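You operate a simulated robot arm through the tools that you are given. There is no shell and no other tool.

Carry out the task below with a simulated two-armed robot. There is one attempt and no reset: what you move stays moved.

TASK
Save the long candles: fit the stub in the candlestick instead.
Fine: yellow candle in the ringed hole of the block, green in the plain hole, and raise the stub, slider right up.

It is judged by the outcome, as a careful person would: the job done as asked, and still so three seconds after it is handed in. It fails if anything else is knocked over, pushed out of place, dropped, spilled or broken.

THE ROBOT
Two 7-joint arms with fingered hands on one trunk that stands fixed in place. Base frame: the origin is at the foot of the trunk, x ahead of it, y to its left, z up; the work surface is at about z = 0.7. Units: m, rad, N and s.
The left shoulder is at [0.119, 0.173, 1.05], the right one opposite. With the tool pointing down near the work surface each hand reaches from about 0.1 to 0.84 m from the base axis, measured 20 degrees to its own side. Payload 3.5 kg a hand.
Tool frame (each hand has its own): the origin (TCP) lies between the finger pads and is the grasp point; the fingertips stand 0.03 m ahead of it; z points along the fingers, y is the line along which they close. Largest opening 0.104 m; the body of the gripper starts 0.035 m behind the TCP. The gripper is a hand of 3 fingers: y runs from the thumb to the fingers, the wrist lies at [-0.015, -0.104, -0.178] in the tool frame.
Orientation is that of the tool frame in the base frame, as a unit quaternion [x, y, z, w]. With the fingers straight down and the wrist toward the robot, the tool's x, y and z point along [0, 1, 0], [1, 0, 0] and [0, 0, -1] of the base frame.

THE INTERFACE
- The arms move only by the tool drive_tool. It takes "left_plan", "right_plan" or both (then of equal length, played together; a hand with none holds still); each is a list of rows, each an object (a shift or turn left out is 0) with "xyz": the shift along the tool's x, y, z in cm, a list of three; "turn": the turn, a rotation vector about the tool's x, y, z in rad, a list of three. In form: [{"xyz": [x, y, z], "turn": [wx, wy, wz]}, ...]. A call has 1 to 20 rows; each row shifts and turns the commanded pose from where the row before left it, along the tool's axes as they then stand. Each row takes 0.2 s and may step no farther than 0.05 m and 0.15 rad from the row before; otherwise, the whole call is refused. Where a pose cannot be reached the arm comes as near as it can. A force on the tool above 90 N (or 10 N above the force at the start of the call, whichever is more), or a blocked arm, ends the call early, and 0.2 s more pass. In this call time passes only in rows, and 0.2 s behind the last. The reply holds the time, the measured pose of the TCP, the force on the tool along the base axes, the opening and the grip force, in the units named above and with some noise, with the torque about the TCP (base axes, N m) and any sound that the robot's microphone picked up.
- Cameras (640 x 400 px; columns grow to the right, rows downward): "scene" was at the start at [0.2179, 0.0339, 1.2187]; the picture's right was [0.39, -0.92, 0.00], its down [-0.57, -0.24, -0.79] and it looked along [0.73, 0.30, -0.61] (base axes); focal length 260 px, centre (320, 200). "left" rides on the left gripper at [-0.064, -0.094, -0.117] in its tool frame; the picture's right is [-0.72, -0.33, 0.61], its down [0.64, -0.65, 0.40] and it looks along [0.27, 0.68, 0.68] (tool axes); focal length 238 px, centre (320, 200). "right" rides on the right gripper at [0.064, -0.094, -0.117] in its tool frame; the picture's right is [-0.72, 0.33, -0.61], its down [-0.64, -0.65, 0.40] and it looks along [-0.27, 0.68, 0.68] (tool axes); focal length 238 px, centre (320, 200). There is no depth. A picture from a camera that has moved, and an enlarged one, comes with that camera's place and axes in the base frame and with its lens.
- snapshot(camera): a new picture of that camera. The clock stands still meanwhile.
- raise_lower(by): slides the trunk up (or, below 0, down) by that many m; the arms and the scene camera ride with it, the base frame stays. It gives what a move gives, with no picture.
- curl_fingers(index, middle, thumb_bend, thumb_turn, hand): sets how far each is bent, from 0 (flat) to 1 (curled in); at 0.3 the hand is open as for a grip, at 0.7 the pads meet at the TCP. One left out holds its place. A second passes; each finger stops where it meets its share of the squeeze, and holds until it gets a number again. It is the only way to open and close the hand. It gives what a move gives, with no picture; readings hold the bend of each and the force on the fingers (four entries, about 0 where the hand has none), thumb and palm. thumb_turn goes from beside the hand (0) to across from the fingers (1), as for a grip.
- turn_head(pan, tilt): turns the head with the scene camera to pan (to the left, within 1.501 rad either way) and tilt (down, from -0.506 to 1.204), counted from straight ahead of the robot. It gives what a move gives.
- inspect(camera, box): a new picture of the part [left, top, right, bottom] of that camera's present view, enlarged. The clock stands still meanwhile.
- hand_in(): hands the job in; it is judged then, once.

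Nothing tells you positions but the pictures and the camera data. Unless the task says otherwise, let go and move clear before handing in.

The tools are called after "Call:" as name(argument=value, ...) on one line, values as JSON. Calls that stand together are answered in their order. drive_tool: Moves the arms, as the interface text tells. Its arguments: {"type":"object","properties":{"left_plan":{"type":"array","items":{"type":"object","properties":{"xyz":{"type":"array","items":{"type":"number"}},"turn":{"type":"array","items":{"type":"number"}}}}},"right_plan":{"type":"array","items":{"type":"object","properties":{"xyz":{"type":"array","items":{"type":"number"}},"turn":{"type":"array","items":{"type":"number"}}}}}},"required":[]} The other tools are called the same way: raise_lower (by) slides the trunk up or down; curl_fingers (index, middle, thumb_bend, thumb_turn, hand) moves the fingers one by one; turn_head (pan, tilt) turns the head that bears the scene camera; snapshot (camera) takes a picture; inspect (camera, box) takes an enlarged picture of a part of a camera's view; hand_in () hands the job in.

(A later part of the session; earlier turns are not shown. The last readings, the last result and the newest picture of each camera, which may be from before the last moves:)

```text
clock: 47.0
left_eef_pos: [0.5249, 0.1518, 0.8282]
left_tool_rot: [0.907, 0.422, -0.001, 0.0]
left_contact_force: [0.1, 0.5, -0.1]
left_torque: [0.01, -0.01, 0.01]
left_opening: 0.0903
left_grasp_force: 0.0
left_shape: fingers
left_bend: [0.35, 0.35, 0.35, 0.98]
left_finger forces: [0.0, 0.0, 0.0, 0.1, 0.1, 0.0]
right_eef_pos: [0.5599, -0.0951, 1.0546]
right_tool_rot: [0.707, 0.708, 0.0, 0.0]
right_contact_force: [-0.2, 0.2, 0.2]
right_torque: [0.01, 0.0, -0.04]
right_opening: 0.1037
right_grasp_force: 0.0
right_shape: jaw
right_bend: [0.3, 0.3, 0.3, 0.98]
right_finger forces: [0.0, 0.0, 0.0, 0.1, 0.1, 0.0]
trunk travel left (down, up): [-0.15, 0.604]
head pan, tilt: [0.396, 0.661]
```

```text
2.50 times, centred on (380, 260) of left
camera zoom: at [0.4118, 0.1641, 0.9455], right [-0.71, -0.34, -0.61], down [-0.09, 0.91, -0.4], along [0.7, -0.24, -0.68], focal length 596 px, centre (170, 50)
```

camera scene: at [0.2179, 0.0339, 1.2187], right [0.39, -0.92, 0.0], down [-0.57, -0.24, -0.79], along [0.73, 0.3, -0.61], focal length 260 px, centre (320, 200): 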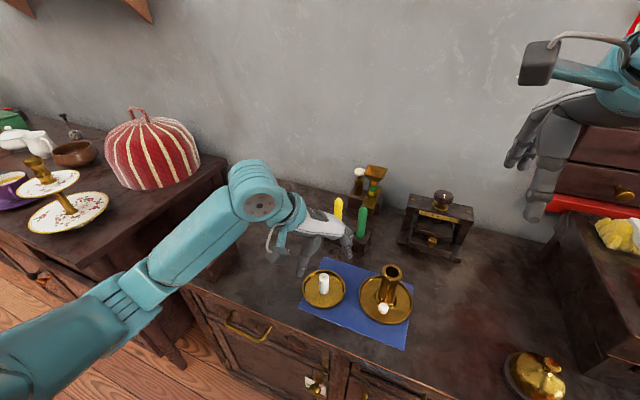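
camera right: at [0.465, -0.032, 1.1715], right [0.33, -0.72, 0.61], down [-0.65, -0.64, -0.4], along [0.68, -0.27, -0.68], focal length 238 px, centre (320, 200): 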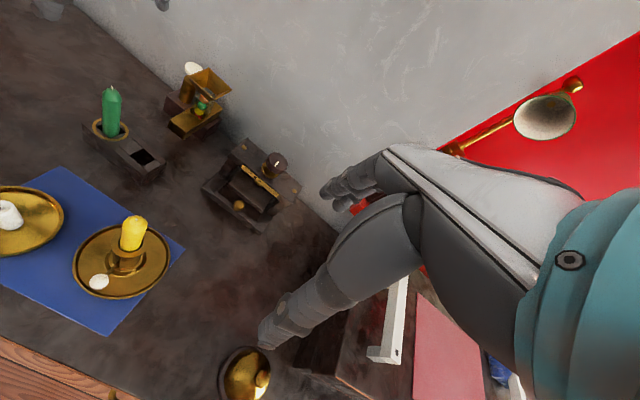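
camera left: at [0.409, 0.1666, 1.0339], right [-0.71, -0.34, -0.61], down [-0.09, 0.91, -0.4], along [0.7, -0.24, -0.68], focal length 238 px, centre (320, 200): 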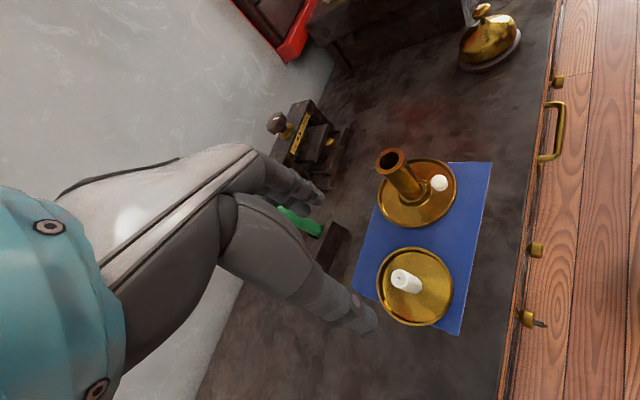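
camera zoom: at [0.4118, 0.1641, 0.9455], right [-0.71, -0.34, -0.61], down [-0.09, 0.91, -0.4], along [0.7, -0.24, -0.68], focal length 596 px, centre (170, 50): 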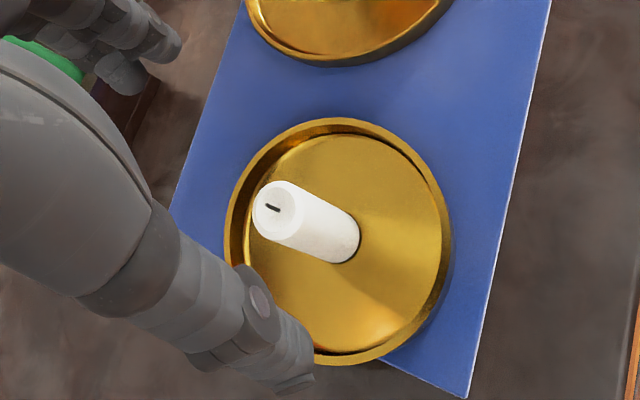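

The clearances look fine. I'll fine-tune and descend to grip the upper part of the stub.

Call:
drive_tool(left_plan=[{"xyz": [0.18, -0.08, 1.5]}, {"xyz": [0, 0, 1.5]}, {"xyz": [0, 0, 1.5]}, {"xyz": [0, 0, 1.2]}, {"xyz": [0, 0, 0.6]}, {"xyz": [0, 0, 0]}])

Call:
inspect(camera="scene", box=[270, 200, 380, 320])

Call:
inspect(camera="left", box=[240, 160, 460, 330])

Call:
inspect(camera="right", box=[0, 150, 120, 270])

```text
clock: 48.4
left_eef_pos: [0.5259, 0.1545, 0.7648]
left_tool_rot: [0.907, 0.422, 0.0, 0.0]
left_contact_force: [-0.1, -1.0, 0.9]
left_torque: [0.0, 0.02, -0.03]
left_opening: 0.0899
left_grasp_force: 0.1
left_shape: fingers
left_bend: [0.35, 0.35, 0.35, 0.98]
left_finger forces: [0.1, 0.1, 0.0, 0.0, 0.0, 0.0]
right_eef_pos: [0.5601, -0.0951, 1.056]
right_tool_rot: [0.707, 0.707, 0.0, 0.0]
right_contact_force: [0.1, -0.4, -0.9]
right_torque: [0.03, -0.01, 0.02]
right_opening: 0.1038
right_grasp_force: 0.0
right_shape: jaw
right_bend: [0.3, 0.3, 0.3, 0.98]
right_finger forces: [0.0, 0.0, 0.0, 0.1, 0.0, 0.1]
trunk travel left (down, up): [-0.15, 0.604]
head pan, tilt: [0.396, 0.661]
```

```text
3.33 times, centred on (325, 260) of scene
camera zoom: at [0.2179, 0.0339, 1.2187], right [0.39, -0.92, 0.0], down [-0.57, -0.24, -0.79], along [0.73, 0.3, -0.61], focal length 868 px, centre (303, 0)
```

zoom: 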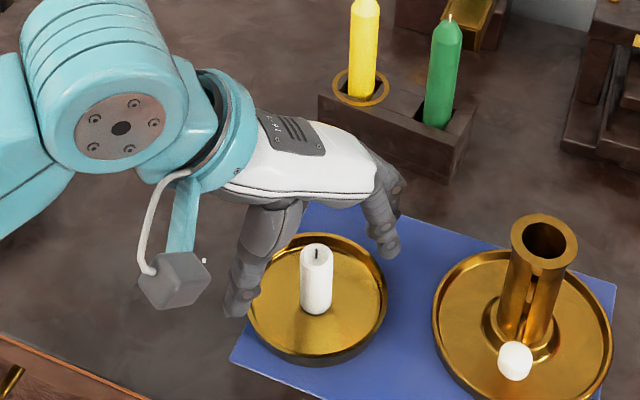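

```text
2.35 times, centred on (350, 245) of left
camera zoom: at [0.4122, 0.1669, 0.8817], right [-0.71, -0.34, -0.61], down [-0.09, 0.91, -0.4], along [0.7, -0.24, -0.68], focal length 561 px, centre (249, 94)
```

zoom: 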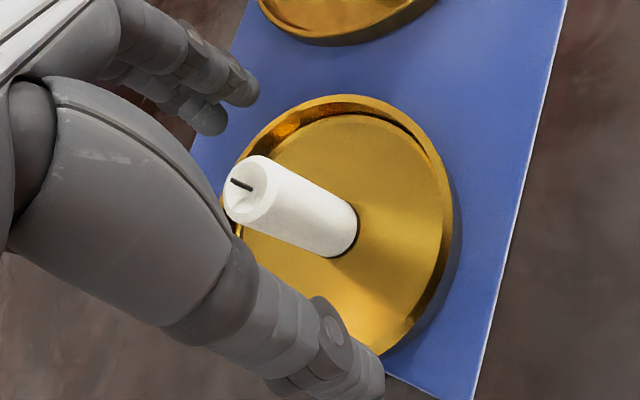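

```text
3.33 times, centred on (60, 210) of right
camera zoom: at [0.4647, -0.0318, 1.1717], right [0.33, -0.72, 0.61], down [-0.65, -0.64, -0.4], along [0.68, -0.27, -0.68], focal length 794 px, centre (1187, 167)
```

zoom: 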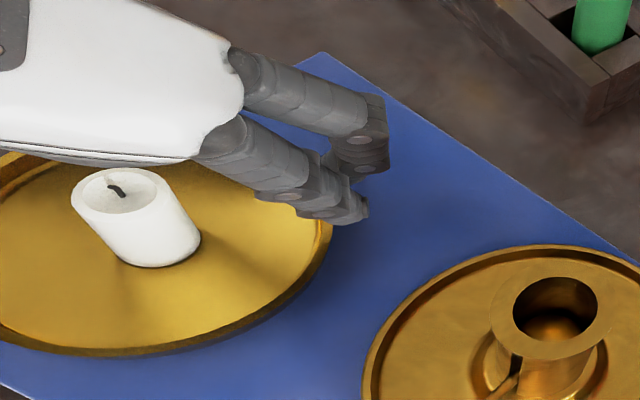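

The fingers straddle the stub. I'll nudge 1 mm and close lightly.

Call:
drive_tool(left_plan=[{"xyz": [-0.1, 0.0, 0]}, {"xyz": [0, 0, 0]}])

Call:
curl_fingers(hand="left", index=0.6, middle=0.6, thumb_bend=0.6)

Call:
inspect(camera="scene", box=[290, 230, 360, 320])

Call:
inspect(camera="left", box=[260, 180, 400, 290])

Call:
inspect(camera="right", box=[0, 150, 120, 270])

```text
clock: 49.0
left_eef_pos: [0.5254, 0.1534, 0.7644]
left_tool_rot: [0.907, 0.421, 0.0, 0.0]
left_contact_force: [-0.5, 0.1, -0.1]
left_torque: [-0.01, 0.01, 0.02]
left_opening: 0.0904
left_grasp_force: 0.0
left_shape: fingers
left_bend: [0.35, 0.35, 0.35, 0.98]
left_finger forces: [0.1, 0.1, 0.0, 0.0, 0.0, 0.1]
right_eef_pos: [0.5578, -0.0961, 1.0555]
right_tool_rot: [0.707, 0.707, 0.001, 0.0]
right_contact_force: [-0.5, 0.2, -0.8]
right_torque: [-0.03, 0.0, -0.01]
right_opening: 0.1034
right_grasp_force: 0.1
right_shape: jaw
right_bend: [0.3, 0.3, 0.3, 0.98]
right_finger forces: [0.0, 0.1, 0.0, 0.0, 0.0, 0.0]
trunk travel left (down, up): [-0.15, 0.604]
head pan, tilt: [0.396, 0.661]
```

```text
clock: 50.0
left_eef_pos: [0.5244, 0.1539, 0.7642]
left_tool_rot: [0.907, 0.421, 0.0, 0.0]
left_contact_force: [-0.1, 1.0, 0.8]
left_torque: [-0.02, 0.05, 0.01]
left_opening: 0.0266
left_grasp_force: 0.0
left_shape: fingers
left_bend: [0.6, 0.6, 0.6, 1.0]
left_finger forces: [0.1, 0.0, 0.1, 0.0, 0.1, 0.1]
right_eef_pos: [0.5598, -0.0962, 1.0551]
right_tool_rot: [0.707, 0.707, 0.0, 0.0]
right_contact_force: [0.0, -0.6, 0.5]
right_torque: [-0.01, 0.03, -0.01]
right_opening: 0.1035
right_grasp_force: 0.1
right_shape: jaw
right_bend: [0.3, 0.3, 0.3, 0.98]
right_finger forces: [0.0, 0.0, 0.1, 0.0, 0.1, 0.1]
trunk travel left (down, up): [-0.15, 0.604]
head pan, tilt: [0.396, 0.661]
```

```text
4.44 times, centred on (325, 275) of scene
camera zoom: at [0.2179, 0.0339, 1.2187], right [0.39, -0.92, 0.0], down [-0.57, -0.24, -0.79], along [0.73, 0.3, -0.61], focal length 1157 px, centre (298, -133)
```

zoom: 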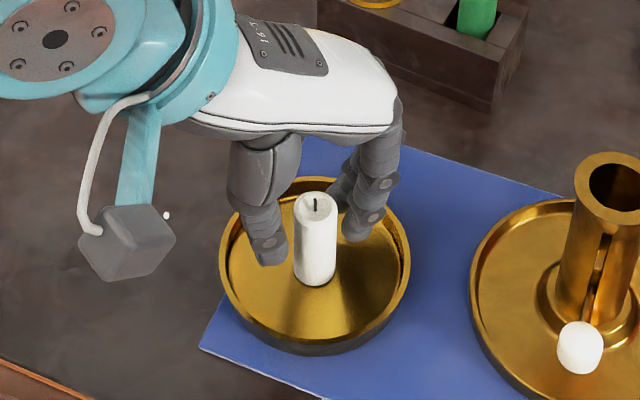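

```text
3.64 times, centred on (330, 235) of left
camera zoom: at [0.4117, 0.1662, 0.882], right [-0.71, -0.34, -0.61], down [-0.09, 0.91, -0.4], along [0.7, -0.24, -0.68], focal length 867 px, centre (284, 73)
```

zoom: 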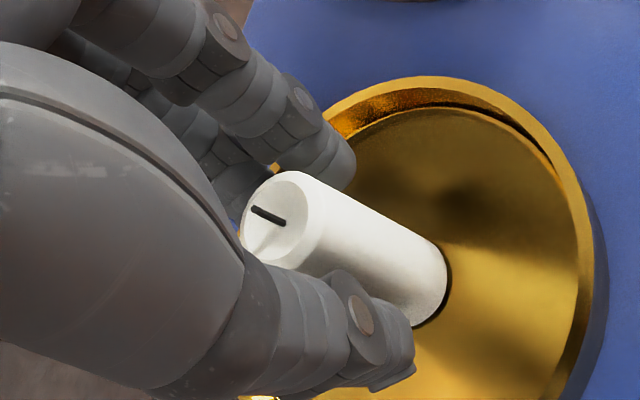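

```text
3.33 times, centred on (60, 210) of right
camera zoom: at [0.4648, -0.0318, 1.1716], right [0.33, -0.72, 0.61], down [-0.65, -0.64, -0.4], along [0.68, -0.27, -0.68], focal length 794 px, centre (1187, 167)
```

zoom: 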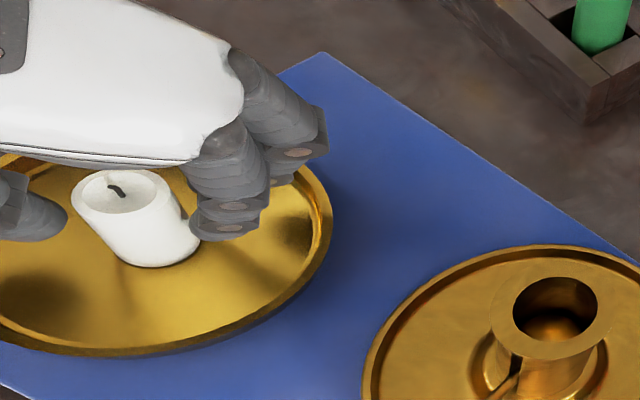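

Call:
curl_fingers(hand="left", index=0.69, middle=0.69, thumb_bend=0.69)

Call:
inspect(camera="scene", box=[290, 230, 360, 320])

Call:
inspect(camera="left", box=[260, 180, 400, 290])

Call:
inspect(camera="right", box=[0, 150, 120, 270])

```text
clock: 51.0
left_eef_pos: [0.5251, 0.1536, 0.7649]
left_tool_rot: [0.907, 0.421, 0.0, 0.0]
left_contact_force: [0.4, -1.2, -0.8]
left_torque: [-0.03, 0.01, 0.0]
left_opening: 0.016
left_grasp_force: 5.2
left_shape: fingers
left_bend: [0.65, 0.67, 0.64, 1.0]
left_finger forces: [3.2, 1.8, 0.0, 0.1, 5.1, 0.0]
right_eef_pos: [0.5592, -0.095, 1.055]
right_tool_rot: [0.707, 0.707, 0.0, 0.0]
right_contact_force: [0.3, 0.0, -0.1]
right_torque: [-0.03, -0.04, -0.01]
right_opening: 0.1039
right_grasp_force: 0.0
right_shape: jaw
right_bend: [0.3, 0.3, 0.3, 0.98]
right_finger forces: [0.1, 0.1, 0.0, 0.1, 0.0, 0.1]
trunk travel left (down, up): [-0.15, 0.604]
head pan, tilt: [0.396, 0.661]
```

```text
4.44 times, centred on (325, 275) of scene
camera zoom: at [0.2179, 0.0339, 1.2186], right [0.39, -0.92, 0.0], down [-0.57, -0.24, -0.79], along [0.73, 0.3, -0.61], focal length 1157 px, centre (298, -133)
```

zoom: 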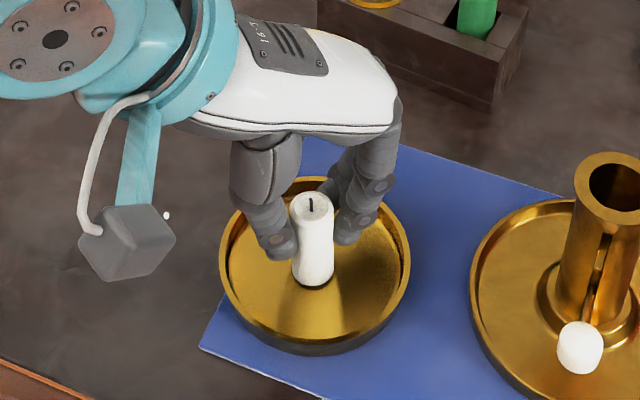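

```text
3.64 times, centred on (330, 235) of left
camera zoom: at [0.4117, 0.1661, 0.882], right [-0.71, -0.34, -0.61], down [-0.09, 0.91, -0.4], along [0.7, -0.24, -0.68], focal length 867 px, centre (284, 73)
```

zoom: 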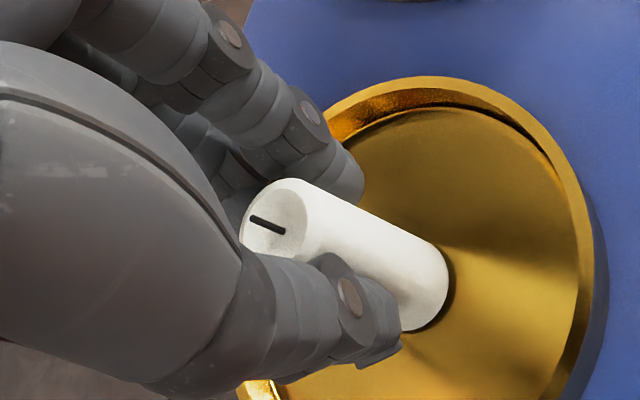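

```text
3.33 times, centred on (60, 210) of right
camera zoom: at [0.4648, -0.0318, 1.1716], right [0.33, -0.72, 0.61], down [-0.65, -0.64, -0.4], along [0.68, -0.27, -0.68], focal length 794 px, centre (1187, 167)
```

zoom: 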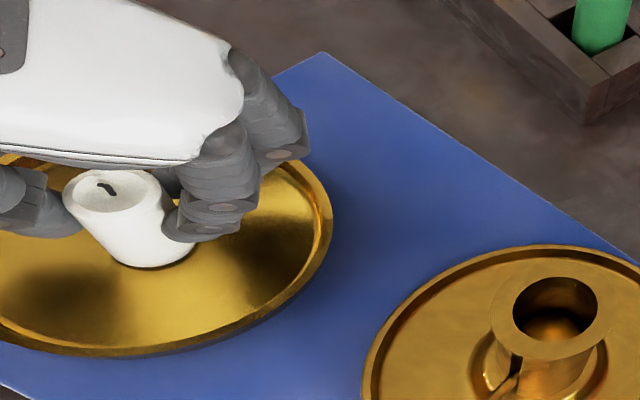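

The stub is gripped at 5 N. I'll lift slightly and check that the dish stays and how upright the stub is.

Call:
drive_tool(left_plan=[{"xyz": [0, 0, -0.7]}, {"xyz": [0, 0, -0.8]}, {"xyz": [0, 0, -1.0]}, {"xyz": [0, 0, -1.5]}, {"xyz": [0, 0, -2]}, {"xyz": [0, 0, -3]}, {"xyz": [0, 0, -3]}, {"xyz": [0, 0, 0]}])

Call:
inspect(camera="scene", box=[270, 180, 390, 320])

Call:
inspect(camera="left", box=[260, 180, 480, 340])

Call:
inspect(camera="right", box=[0, 120, 160, 280])

```text
clock: 52.8
left_eef_pos: [0.525, 0.1527, 0.8845]
left_tool_rot: [0.907, 0.422, 0.0, 0.0]
left_contact_force: [-0.5, -0.7, 0.1]
left_torque: [0.0, 0.01, 0.03]
left_opening: 0.0158
left_grasp_force: 4.8
left_shape: fingers
left_bend: [0.65, 0.67, 0.64, 1.0]
left_finger forces: [3.2, 1.9, 0.1, 0.0, 5.0, 0.0]
right_eef_pos: [0.5588, -0.0944, 1.0547]
right_tool_rot: [0.707, 0.707, 0.0, 0.0]
right_contact_force: [-0.2, 0.0, -0.7]
right_torque: [0.04, 0.03, -0.01]
right_opening: 0.1036
right_grasp_force: 0.0
right_shape: jaw
right_bend: [0.3, 0.3, 0.3, 0.98]
right_finger forces: [0.0, 0.0, 0.1, 0.0, 0.1, 0.0]
trunk travel left (down, up): [-0.15, 0.604]
head pan, tilt: [0.396, 0.661]
```

```text
2.86 times, centred on (330, 250) of scene
camera zoom: at [0.218, 0.0339, 1.2186], right [0.39, -0.92, 0.0], down [-0.57, -0.24, -0.79], along [0.73, 0.3, -0.61], focal length 744 px, centre (291, 57)
```

zoom: 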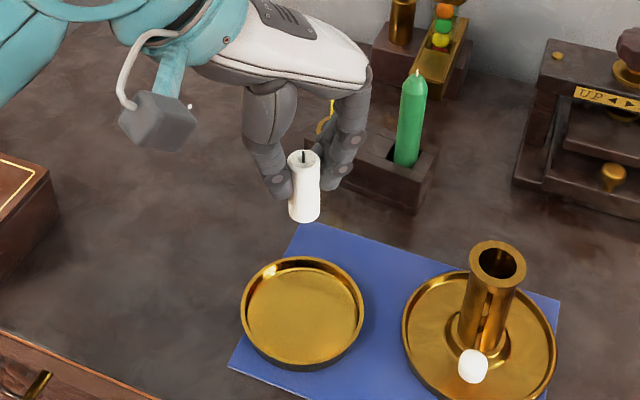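

```text
2.50 times, centred on (370, 260) of left
camera zoom: at [0.4121, 0.1649, 1.0029], right [-0.71, -0.34, -0.61], down [-0.09, 0.91, -0.4], along [0.7, -0.24, -0.68], focal length 596 px, centre (195, 50)
```

zoom: 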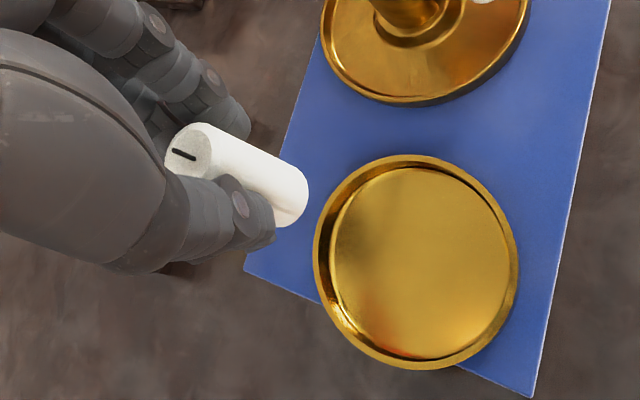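

```text
2.50 times, centred on (80, 200) of right
camera zoom: at [0.4649, -0.0319, 1.1716], right [0.33, -0.72, 0.61], down [-0.65, -0.64, -0.4], along [0.68, -0.27, -0.68], focal length 596 px, centre (920, 200)
```

zoom: 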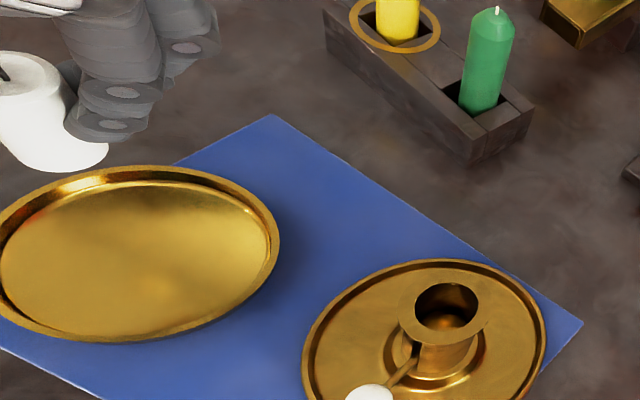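

The stub is held and the dish hasn't moved. I'll carry the stub over the candlestick tube, whose rim centre is at about (0.5565, 0.0253, 0.80).

Call:
drive_tool(left_plan=[{"xyz": [-1.6, 2.07, -1.0]}, {"xyz": [-1.6, 2.07, 0]}, {"xyz": [-1.6, 2.07, 0]}, {"xyz": [-1.6, 2.07, 0]}, {"xyz": [-1.59, 2.06, 0]}, {"xyz": [0, 0, 0]}])

Call:
inspect(camera="scene", box=[340, 190, 440, 320])

Call:
inspect(camera="left", box=[280, 180, 480, 330])

Call:
inspect(camera="right", box=[70, 160, 190, 310])

```text
clock: 54.2
left_eef_pos: [0.5534, 0.0254, 0.894]
left_tool_rot: [0.907, 0.421, 0.0, 0.0]
left_contact_force: [-0.3, -0.2, 0.0]
left_torque: [0.0, 0.02, -0.01]
left_opening: 0.0158
left_grasp_force: 5.1
left_shape: fingers
left_bend: [0.65, 0.67, 0.64, 1.0]
left_finger forces: [3.3, 1.9, 0.0, 0.0, 4.9, 0.1]
right_eef_pos: [0.559, -0.0951, 1.0558]
right_tool_rot: [0.707, 0.707, 0.0, 0.0]
right_contact_force: [-0.4, 0.5, -0.3]
right_torque: [-0.01, 0.02, 0.01]
right_opening: 0.1035
right_grasp_force: 0.0
right_shape: jaw
right_bend: [0.3, 0.3, 0.3, 0.98]
right_finger forces: [0.0, 0.1, 0.0, 0.0, 0.1, 0.1]
trunk travel left (down, up): [-0.15, 0.604]
head pan, tilt: [0.396, 0.661]
```

```text
3.08 times, centred on (390, 255) of scene
camera zoom: at [0.218, 0.0338, 1.2186], right [0.39, -0.92, 0.0], down [-0.57, -0.24, -0.79], along [0.73, 0.3, -0.61], focal length 801 px, centre (105, 31)
```

zoom: 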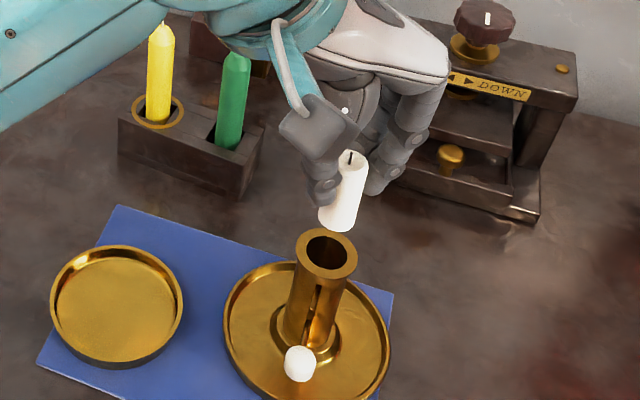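

```text
2.67 times, centred on (380, 255) of left
camera zoom: at [0.4397, 0.0373, 1.0113], right [-0.71, -0.34, -0.61], down [-0.09, 0.91, -0.4], along [0.7, -0.24, -0.68], focal length 636 px, centre (160, 53)
```

zoom: 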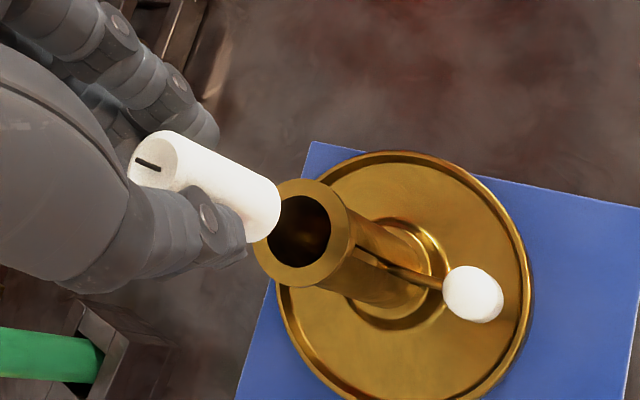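

```text
2.67 times, centred on (130, 235) of right
camera zoom: at [0.4648, -0.032, 1.1716], right [0.33, -0.72, 0.61], down [-0.65, -0.64, -0.4], along [0.68, -0.27, -0.68], focal length 636 px, centre (827, 107)
```

zoom: 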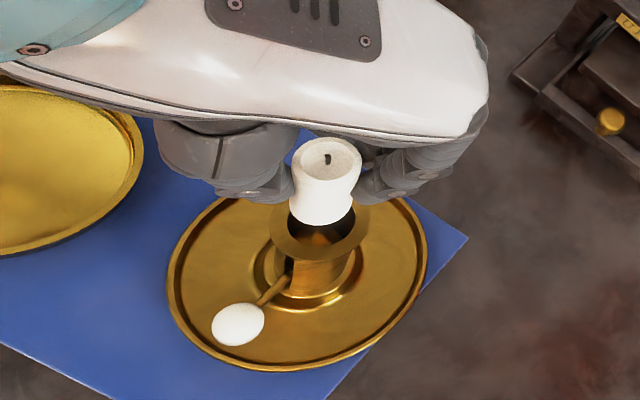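

The stub is upright and within about 1 mm of the tube axis in all three views. I'll lower it to just above the rim and check again.

Call:
drive_tool(left_plan=[{"xyz": [0.04, -0.03, 1.0]}, {"xyz": [0, 0, 1.0]}, {"xyz": [0, 0, 0.8]}, {"xyz": [0, 0, 0]}])

Call:
inspect(camera="scene", box=[365, 220, 425, 310])

Call:
inspect(camera="left", box=[310, 200, 430, 300])

Call:
inspect(camera="right", box=[90, 180, 180, 290])

```text
clock: 55.2
left_eef_pos: [0.552, 0.0262, 0.8657]
left_tool_rot: [0.906, 0.422, 0.0, 0.0]
left_contact_force: [-0.4, 0.3, 0.3]
left_torque: [0.01, 0.02, -0.01]
left_opening: 0.0157
left_grasp_force: 5.5
left_shape: fingers
left_bend: [0.65, 0.67, 0.64, 1.0]
left_finger forces: [3.4, 1.9, 0.0, 0.0, 5.1, 0.0]
right_eef_pos: [0.5601, -0.0949, 1.0561]
right_tool_rot: [0.708, 0.707, 0.0, 0.0]
right_contact_force: [-0.2, 0.0, -0.5]
right_torque: [-0.04, -0.04, -0.01]
right_opening: 0.1037
right_grasp_force: 0.1
right_shape: jaw
right_bend: [0.3, 0.3, 0.3, 0.98]
right_finger forces: [0.0, 0.1, 0.0, 0.0, 0.0, 0.0]
trunk travel left (down, up): [-0.15, 0.604]
head pan, tilt: [0.396, 0.661]
```

```text
4.44 times, centred on (395, 265) of scene
camera zoom: at [0.2179, 0.0339, 1.2187], right [0.39, -0.92, 0.0], down [-0.57, -0.24, -0.79], along [0.73, 0.3, -0.61], focal length 1157 px, centre (-13, -89)
```

zoom: 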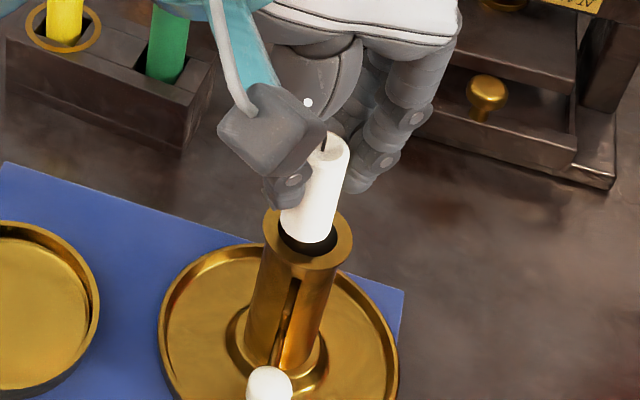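

```text
4.00 times, centred on (370, 250) of left
camera zoom: at [0.4399, 0.0391, 0.983], right [-0.71, -0.34, -0.61], down [-0.09, 0.91, -0.4], along [0.7, -0.24, -0.68], focal length 953 px, centre (120, 0)
```

zoom: 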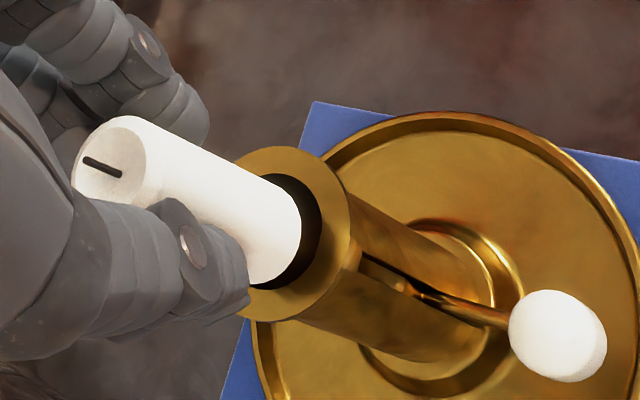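

```text
3.64 times, centred on (135, 235) of right
camera zoom: at [0.4647, -0.0318, 1.1717], right [0.33, -0.72, 0.61], down [-0.65, -0.64, -0.4], along [0.68, -0.27, -0.68], focal length 867 px, centre (993, 73)
```

zoom: 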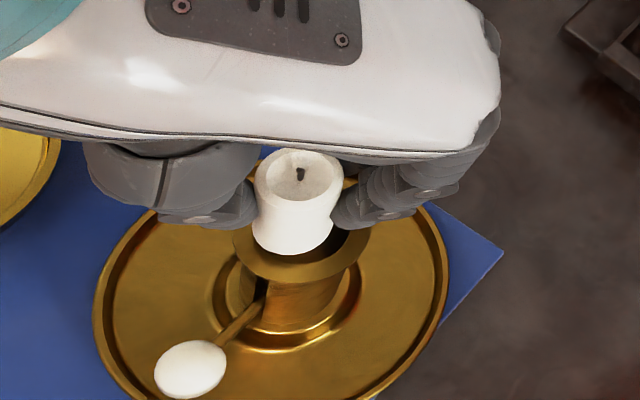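

Averaged over the views, the stub's end is about 1 mm off in y. I'll correct and lower in small steps, watching the force.

Call:
drive_tool(left_plan=[{"xyz": [-0.07, 0.1, 0.0]}, {"xyz": [0, 0, 0.4]}, {"xyz": [0, 0, 0.3]}, {"xyz": [0, 0, 0.3]}, {"xyz": [0, 0, 0.2]}, {"xyz": [0, 0, 0]}])

Call:
inspect(camera="scene", box=[365, 220, 425, 310])

Call:
inspect(camera="left", box=[310, 200, 430, 300])

Call:
inspect(camera="right", box=[90, 180, 180, 290])

```text
clock: 56.6
left_eef_pos: [0.5549, 0.0244, 0.8547]
left_tool_rot: [0.907, 0.422, 0.001, 0.001]
left_contact_force: [2.4, -0.9, 7.1]
left_torque: [0.0, -0.03, 0.02]
left_opening: 0.0152
left_grasp_force: 6.2
left_shape: fingers
left_bend: [0.65, 0.67, 0.65, 1.0]
left_finger forces: [4.2, 3.1, 0.0, 0.0, 5.4, 0.0]
right_eef_pos: [0.5587, -0.0959, 1.0564]
right_tool_rot: [0.707, 0.708, 0.0, -0.001]
right_contact_force: [0.4, 0.3, 0.1]
right_torque: [0.0, 0.02, 0.01]
right_opening: 0.1035
right_grasp_force: 0.1
right_shape: jaw
right_bend: [0.3, 0.3, 0.3, 0.98]
right_finger forces: [0.1, 0.0, 0.0, 0.0, 0.0, 0.0]
trunk travel left (down, up): [-0.15, 0.604]
head pan, tilt: [0.396, 0.661]
```

```text
4.44 times, centred on (395, 265) of scene
camera zoom: at [0.2175, 0.0339, 1.2188], right [0.39, -0.92, 0.0], down [-0.57, -0.24, -0.79], along [0.73, 0.3, -0.61], focal length 1157 px, centre (-13, -89)
```

zoom: 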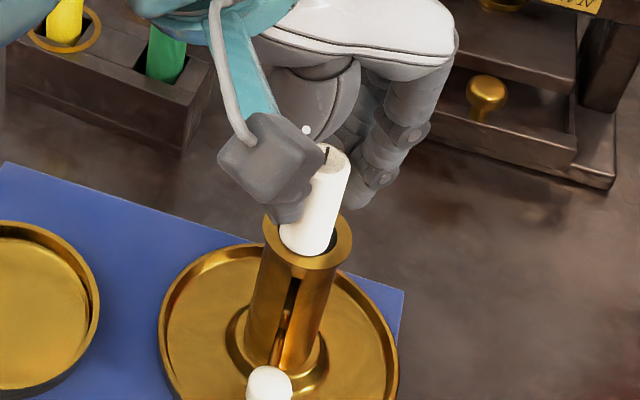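

```text
4.00 times, centred on (370, 250) of left
camera zoom: at [0.4403, 0.0377, 0.9724], right [-0.71, -0.34, -0.61], down [-0.09, 0.91, -0.41], along [0.7, -0.24, -0.68], focal length 953 px, centre (120, 0)
```

zoom: 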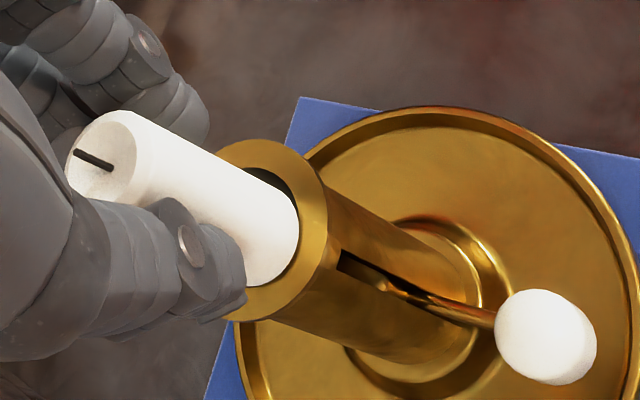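

```text
3.64 times, centred on (135, 235) of right
camera zoom: at [0.4643, -0.0319, 1.1719], right [0.33, -0.72, 0.61], down [-0.65, -0.64, -0.4], along [0.68, -0.27, -0.68], focal length 867 px, centre (993, 73)
```

zoom: 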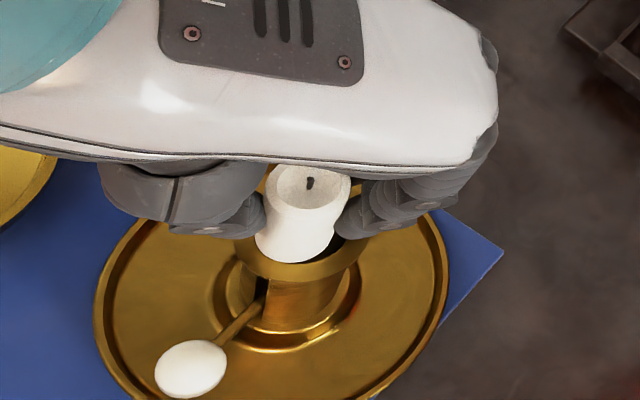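

There's 7 N with a sideways component: the stub's edge is touching the rim on the −x/+y side. I'll back up, shift toward +x/−y, and try again.

Call:
drive_tool(left_plan=[{"xyz": [0, 0, -0.5]}, {"xyz": [-0.02, 0.15, 0.0]}, {"xyz": [0, 0, 0.2]}, {"xyz": [0, 0, 0]}])

Call:
inspect(camera="scene", box=[375, 235, 415, 285])

Call:
inspect(camera="left", box=[320, 210, 410, 285])

Call:
inspect(camera="right", box=[105, 200, 165, 265])

```text
clock: 57.6
left_eef_pos: [0.5557, 0.0254, 0.8571]
left_tool_rot: [0.907, 0.421, 0.0, 0.0]
left_contact_force: [-0.1, 0.7, -0.2]
left_torque: [0.02, 0.03, -0.01]
left_opening: 0.0156
left_grasp_force: 5.4
left_shape: fingers
left_bend: [0.65, 0.67, 0.65, 1.0]
left_finger forces: [3.7, 2.3, 0.0, 0.1, 5.2, 0.1]
right_eef_pos: [0.5592, -0.0957, 1.0544]
right_tool_rot: [0.707, 0.707, 0.0, 0.0]
right_contact_force: [-0.3, -0.9, 0.2]
right_torque: [0.0, -0.01, 0.02]
right_opening: 0.1039
right_grasp_force: 0.1
right_shape: jaw
right_bend: [0.3, 0.3, 0.3, 0.98]
right_finger forces: [0.0, 0.0, 0.0, 0.0, 0.0, 0.0]
trunk travel left (down, up): [-0.15, 0.604]
head pan, tilt: [0.396, 0.661]
```

```text
8.00 times, centred on (395, 260) of scene
camera zoom: at [0.218, 0.0339, 1.2186], right [0.39, -0.92, 0.0], down [-0.57, -0.24, -0.79], along [0.73, 0.3, -0.61], focal length 2083 px, centre (-280, -280)
```

zoom: 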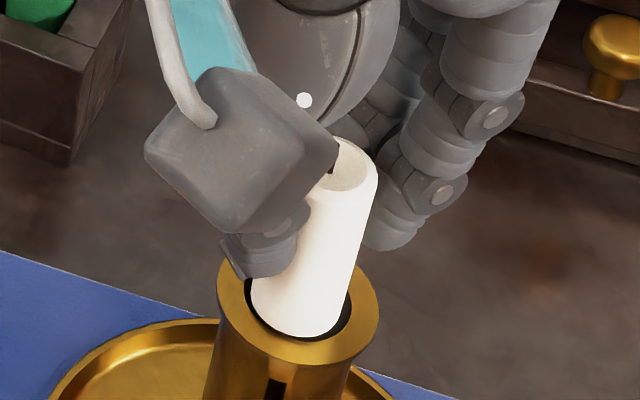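

```text
5.33 times, centred on (365, 248) of left
camera zoom: at [0.4414, 0.037, 0.9747], right [-0.71, -0.34, -0.61], down [-0.09, 0.91, -0.4], along [0.7, -0.24, -0.68], focal length 1271 px, centre (80, -53)
```

zoom: 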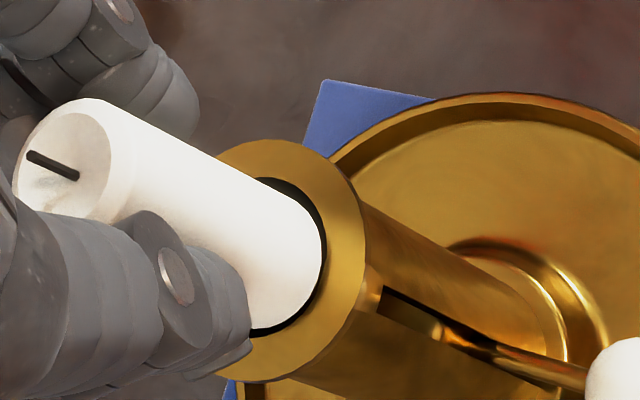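

```text
6.15 times, centred on (135, 232) of right
camera zoom: at [0.4648, -0.0318, 1.1716], right [0.33, -0.72, 0.61], down [-0.65, -0.64, -0.4], along [0.68, -0.27, -0.68], focal length 1467 px, centre (1458, 0)
```

zoom: 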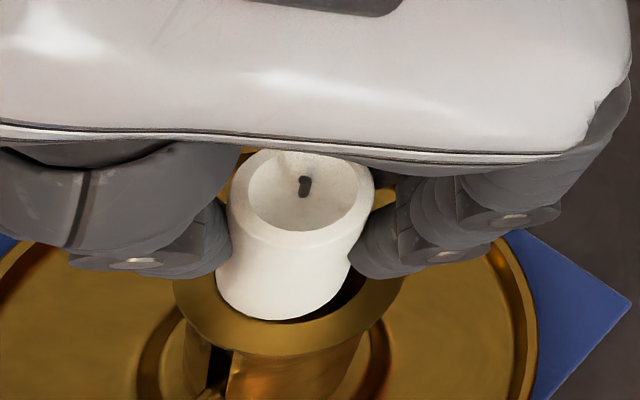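

The stub's end now sits inside the bore outline in all the views. I'll lower again gently.

Call:
drive_tool(left_plan=[{"xyz": [0, 0, 0.3]}, {"xyz": [0, 0, 0.3]}, {"xyz": [0, 0, 0.2]}, {"xyz": [0, 0, 0]}])

Call:
inspect(camera="scene", box=[375, 235, 415, 285])

Call:
inspect(camera="left", box=[320, 210, 410, 285])

Call:
inspect(camera="right", box=[105, 200, 165, 265])

```text
clock: 58.6
left_eef_pos: [0.5538, 0.0247, 0.8503]
left_tool_rot: [0.907, 0.421, 0.0, 0.001]
left_contact_force: [3.3, -0.9, 10.0]
left_torque: [-0.02, -0.08, -0.01]
left_opening: 0.0155
left_grasp_force: 7.3
left_shape: fingers
left_bend: [0.65, 0.67, 0.65, 1.0]
left_finger forces: [4.7, 4.3, 0.0, 0.0, 5.3, 0.0]
right_eef_pos: [0.5589, -0.0956, 1.055]
right_tool_rot: [0.708, 0.706, 0.0, 0.0]
right_contact_force: [-0.7, 1.0, -0.3]
right_torque: [0.02, 0.01, 0.01]
right_opening: 0.1036
right_grasp_force: 0.0
right_shape: jaw
right_bend: [0.3, 0.3, 0.3, 0.98]
right_finger forces: [0.0, 0.0, 0.1, 0.1, 0.1, 0.0]
trunk travel left (down, up): [-0.15, 0.604]
head pan, tilt: [0.396, 0.661]
```

```text
8.00 times, centred on (395, 260) of scene
camera zoom: at [0.2175, 0.0339, 1.2188], right [0.39, -0.92, 0.0], down [-0.57, -0.24, -0.79], along [0.73, 0.3, -0.61], focal length 2083 px, centre (-280, -280)
```

zoom: 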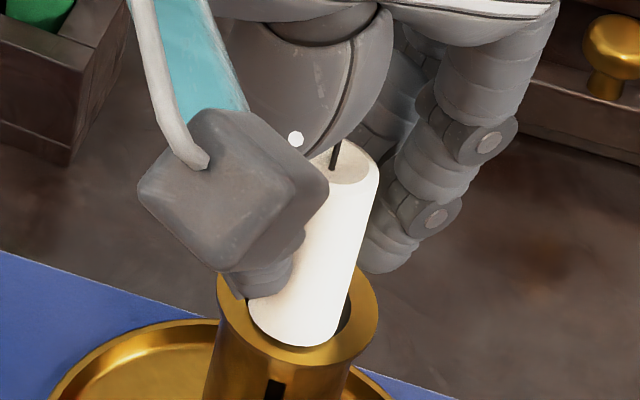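

```text
5.33 times, centred on (365, 248) of left
camera zoom: at [0.4405, 0.0367, 0.9669], right [-0.71, -0.34, -0.61], down [-0.08, 0.91, -0.41], along [0.7, -0.24, -0.68], focal length 1271 px, centre (80, -53)
```

zoom: 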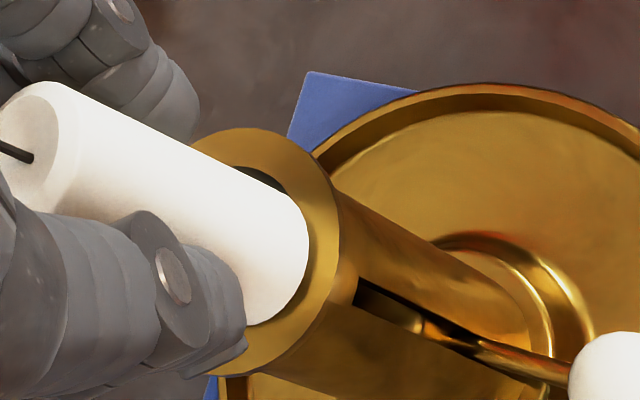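

```text
6.15 times, centred on (135, 232) of right
camera zoom: at [0.4644, -0.0319, 1.1719], right [0.33, -0.72, 0.61], down [-0.65, -0.64, -0.4], along [0.68, -0.27, -0.68], focal length 1467 px, centre (1458, 0)
```

zoom: 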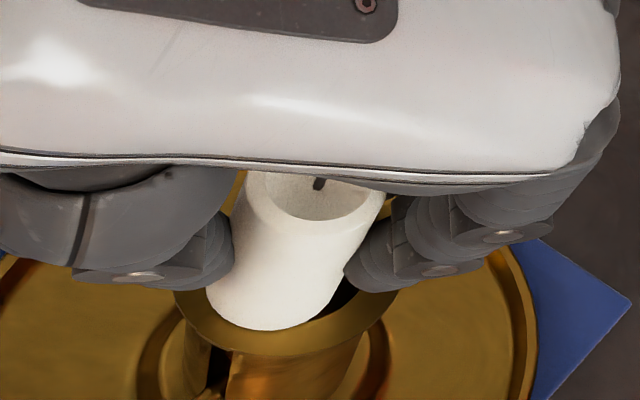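

The stub tilted in the grip: its lower end leans toward −x and sits on the rim. I'll back up, correct the tilt and look again.

Call:
drive_tool(left_plan=[{"xyz": [0, 0, -0.7]}, {"xyz": [0, 0, -0.5]}, {"xyz": [0, 0, 0]}])

Call:
inspect(camera="scene", box=[370, 225, 420, 285])

Call:
inspect(camera="left", box=[310, 200, 410, 285])

Call:
inspect(camera="right", box=[100, 190, 170, 265])

```text
clock: 59.4
left_eef_pos: [0.5538, 0.025, 0.8611]
left_tool_rot: [0.907, 0.422, -0.001, -0.001]
left_contact_force: [0.5, -0.1, -0.4]
left_torque: [-0.02, -0.03, -0.02]
left_opening: 0.0155
left_grasp_force: 5.6
left_shape: fingers
left_bend: [0.65, 0.67, 0.65, 1.0]
left_finger forces: [4.0, 2.8, 0.0, 0.1, 4.9, 0.0]
right_eef_pos: [0.5588, -0.0949, 1.0558]
right_tool_rot: [0.707, 0.708, 0.001, 0.0]
right_contact_force: [0.2, -0.5, -0.5]
right_torque: [0.0, 0.02, 0.01]
right_opening: 0.104
right_grasp_force: 0.1
right_shape: jaw
right_bend: [0.3, 0.3, 0.3, 0.98]
right_finger forces: [0.0, 0.0, 0.1, 0.0, 0.1, 0.0]
trunk travel left (down, up): [-0.15, 0.604]
head pan, tilt: [0.396, 0.661]
```

```text
6.67 times, centred on (395, 255) of scene
camera zoom: at [0.2179, 0.0339, 1.2186], right [0.39, -0.92, 0.0], down [-0.57, -0.24, -0.79], along [0.73, 0.3, -0.61], focal length 1736 px, centre (-180, -167)
```

zoom: 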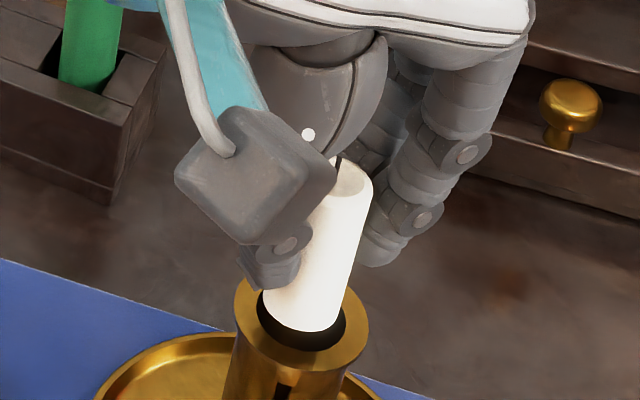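

```text
4.71 times, centred on (360, 242) of left
camera zoom: at [0.4415, 0.0374, 0.9784], right [-0.71, -0.34, -0.61], down [-0.09, 0.91, -0.4], along [0.7, -0.24, -0.68], focal length 1122 px, centre (132, 0)
```

zoom: 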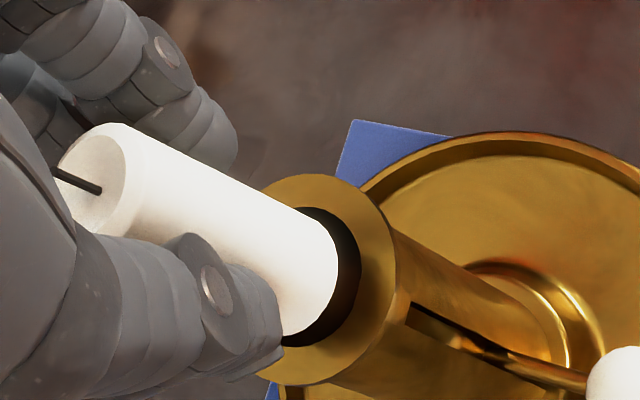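

```text
5.33 times, centred on (135, 228) of right
camera zoom: at [0.4647, -0.0318, 1.1716], right [0.33, -0.72, 0.61], down [-0.65, -0.64, -0.4], along [0.68, -0.27, -0.68], focal length 1271 px, centre (1307, 53)
```

zoom: 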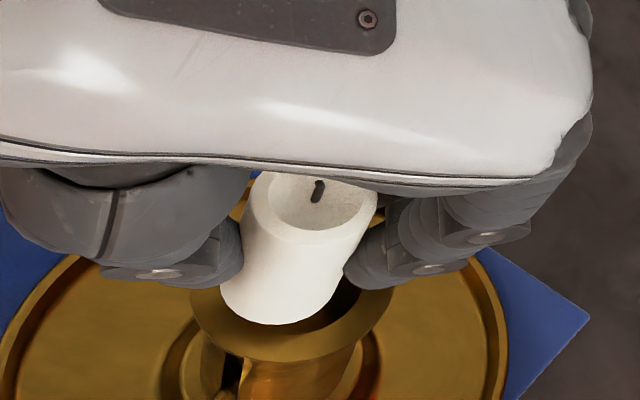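

The stub's lower end is about 4 mm short in x relative to the bore, and it leans. I'll rotate the hand slightly to straighten it and shift.

Call:
drive_tool(left_plan=[{"xyz": [0.03, 0.16, 0], "turn": [-0.046, 0.039, 0]}, {"xyz": [0, 0, 0]}])

Call:
inspect(camera="scene", box=[370, 225, 420, 285])

Call:
inspect(camera="left", box=[310, 200, 410, 285])

Call:
inspect(camera="right", box=[100, 190, 170, 265])

```text
clock: 60.0
left_eef_pos: [0.5567, 0.0247, 0.8615]
left_tool_rot: [0.907, 0.421, 0.027, 0.013]
left_contact_force: [0.3, -0.6, -0.3]
left_torque: [-0.03, 0.0, -0.01]
left_opening: 0.0155
left_grasp_force: 6.3
left_shape: fingers
left_bend: [0.65, 0.67, 0.65, 1.0]
left_finger forces: [3.9, 2.8, 0.2, 0.0, 4.9, 0.0]
right_eef_pos: [0.559, -0.0967, 1.0566]
right_tool_rot: [0.707, 0.707, 0.0, 0.0]
right_contact_force: [-0.3, 0.6, 0.7]
right_torque: [-0.01, 0.01, 0.0]
right_opening: 0.1034
right_grasp_force: 0.1
right_shape: jaw
right_bend: [0.3, 0.3, 0.3, 0.98]
right_finger forces: [0.0, 0.1, 0.1, 0.1, 0.0, 0.0]
trunk travel left (down, up): [-0.15, 0.604]
head pan, tilt: [0.396, 0.661]
```

```text
6.67 times, centred on (395, 255) of scene
camera zoom: at [0.2179, 0.0339, 1.2186], right [0.39, -0.92, 0.0], down [-0.57, -0.24, -0.79], along [0.73, 0.3, -0.61], focal length 1736 px, centre (-180, -167)
```

zoom: 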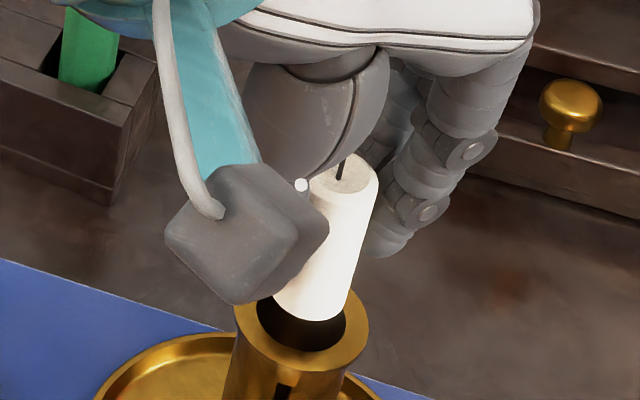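

```text
4.71 times, centred on (360, 242) of left
camera zoom: at [0.436, 0.0365, 0.9718], right [-0.67, -0.34, -0.66], down [-0.06, 0.91, -0.41], along [0.74, -0.24, -0.63], focal length 1122 px, centre (132, 0)
```

zoom: 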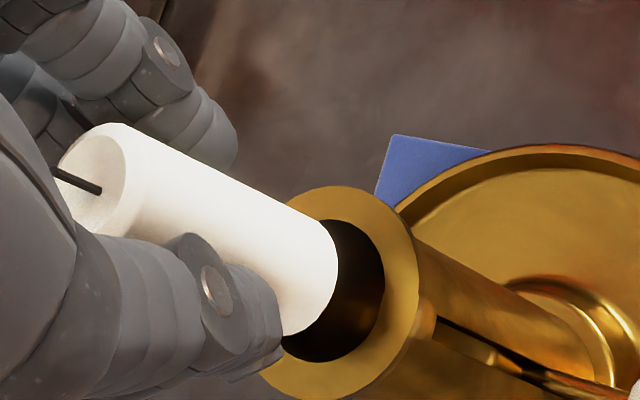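

```text
5.33 times, centred on (135, 228) of right
camera zoom: at [0.4648, -0.0318, 1.1716], right [0.33, -0.72, 0.61], down [-0.65, -0.64, -0.4], along [0.68, -0.27, -0.68], focal length 1271 px, centre (1307, 53)
```

zoom: 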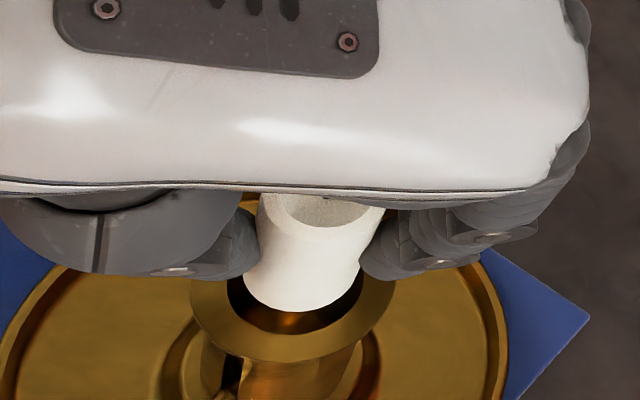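

The stub is now vertical and centred over the bore to within about 0.5 mm. I'll lower straight down in small steps.

Call:
drive_tool(left_plan=[{"xyz": [-0.027, -0.032, 0.7]}, {"xyz": [-0.02, -0.023, 0.5]}, {"xyz": [-0.016, -0.018, 0.4]}, {"xyz": [-0.012, -0.014, 0.3]}, {"xyz": [0, 0, 0]}])

Call:
inspect(camera="scene", box=[370, 225, 420, 285])

Call:
inspect(camera="left", box=[310, 200, 410, 285])

Call:
inspect(camera="right", box=[100, 190, 170, 265])

```text
clock: 61.2
left_eef_pos: [0.5555, 0.0238, 0.8426]
left_tool_rot: [0.906, 0.421, 0.027, 0.013]
left_contact_force: [0.1, 0.5, -0.4]
left_torque: [0.01, -0.03, -0.02]
left_opening: 0.0154
left_grasp_force: 6.1
left_shape: fingers
left_bend: [0.65, 0.67, 0.65, 1.0]
left_finger forces: [3.9, 2.8, 0.0, 0.0, 5.1, 0.1]
right_eef_pos: [0.5587, -0.0953, 1.0569]
right_tool_rot: [0.708, 0.706, 0.0, -0.001]
right_contact_force: [0.0, 0.9, 0.0]
right_torque: [-0.02, -0.03, 0.02]
right_opening: 0.1034
right_grasp_force: 0.2
right_shape: jaw
right_bend: [0.3, 0.3, 0.3, 0.98]
right_finger forces: [0.0, 0.0, 0.0, 0.1, 0.0, 0.0]
trunk travel left (down, up): [-0.15, 0.604]
head pan, tilt: [0.396, 0.661]
```

```text
6.67 times, centred on (395, 255) of scene
camera zoom: at [0.2179, 0.0339, 1.2187], right [0.39, -0.92, 0.0], down [-0.57, -0.24, -0.79], along [0.73, 0.3, -0.61], focal length 1736 px, centre (-180, -167)
```

zoom: 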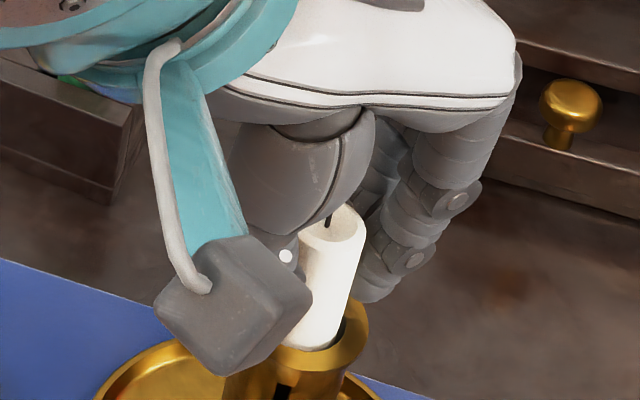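

```text
4.71 times, centred on (360, 242) of left
camera zoom: at [0.4358, 0.036, 0.9526], right [-0.67, -0.34, -0.66], down [-0.06, 0.91, -0.41], along [0.74, -0.24, -0.64], focal length 1122 px, centre (132, 0)
```

zoom: 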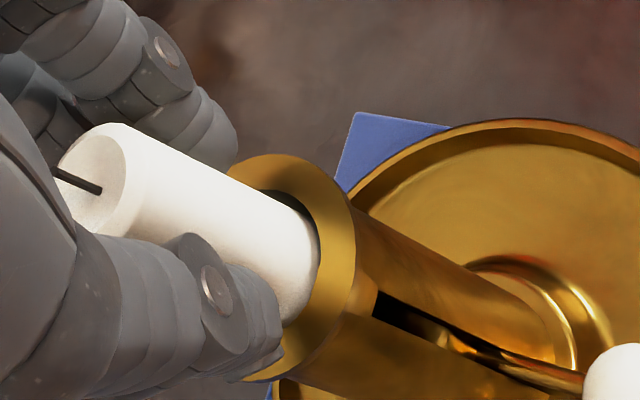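

```text
5.33 times, centred on (135, 228) of right
camera zoom: at [0.4648, -0.0318, 1.1717], right [0.33, -0.72, 0.61], down [-0.65, -0.64, -0.4], along [0.68, -0.27, -0.68], focal length 1271 px, centre (1307, 53)
```

zoom: 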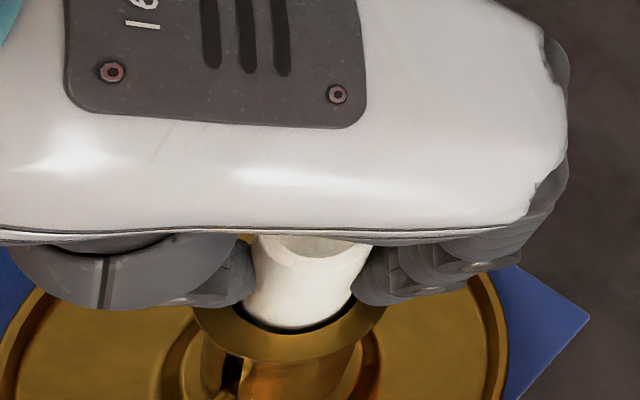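

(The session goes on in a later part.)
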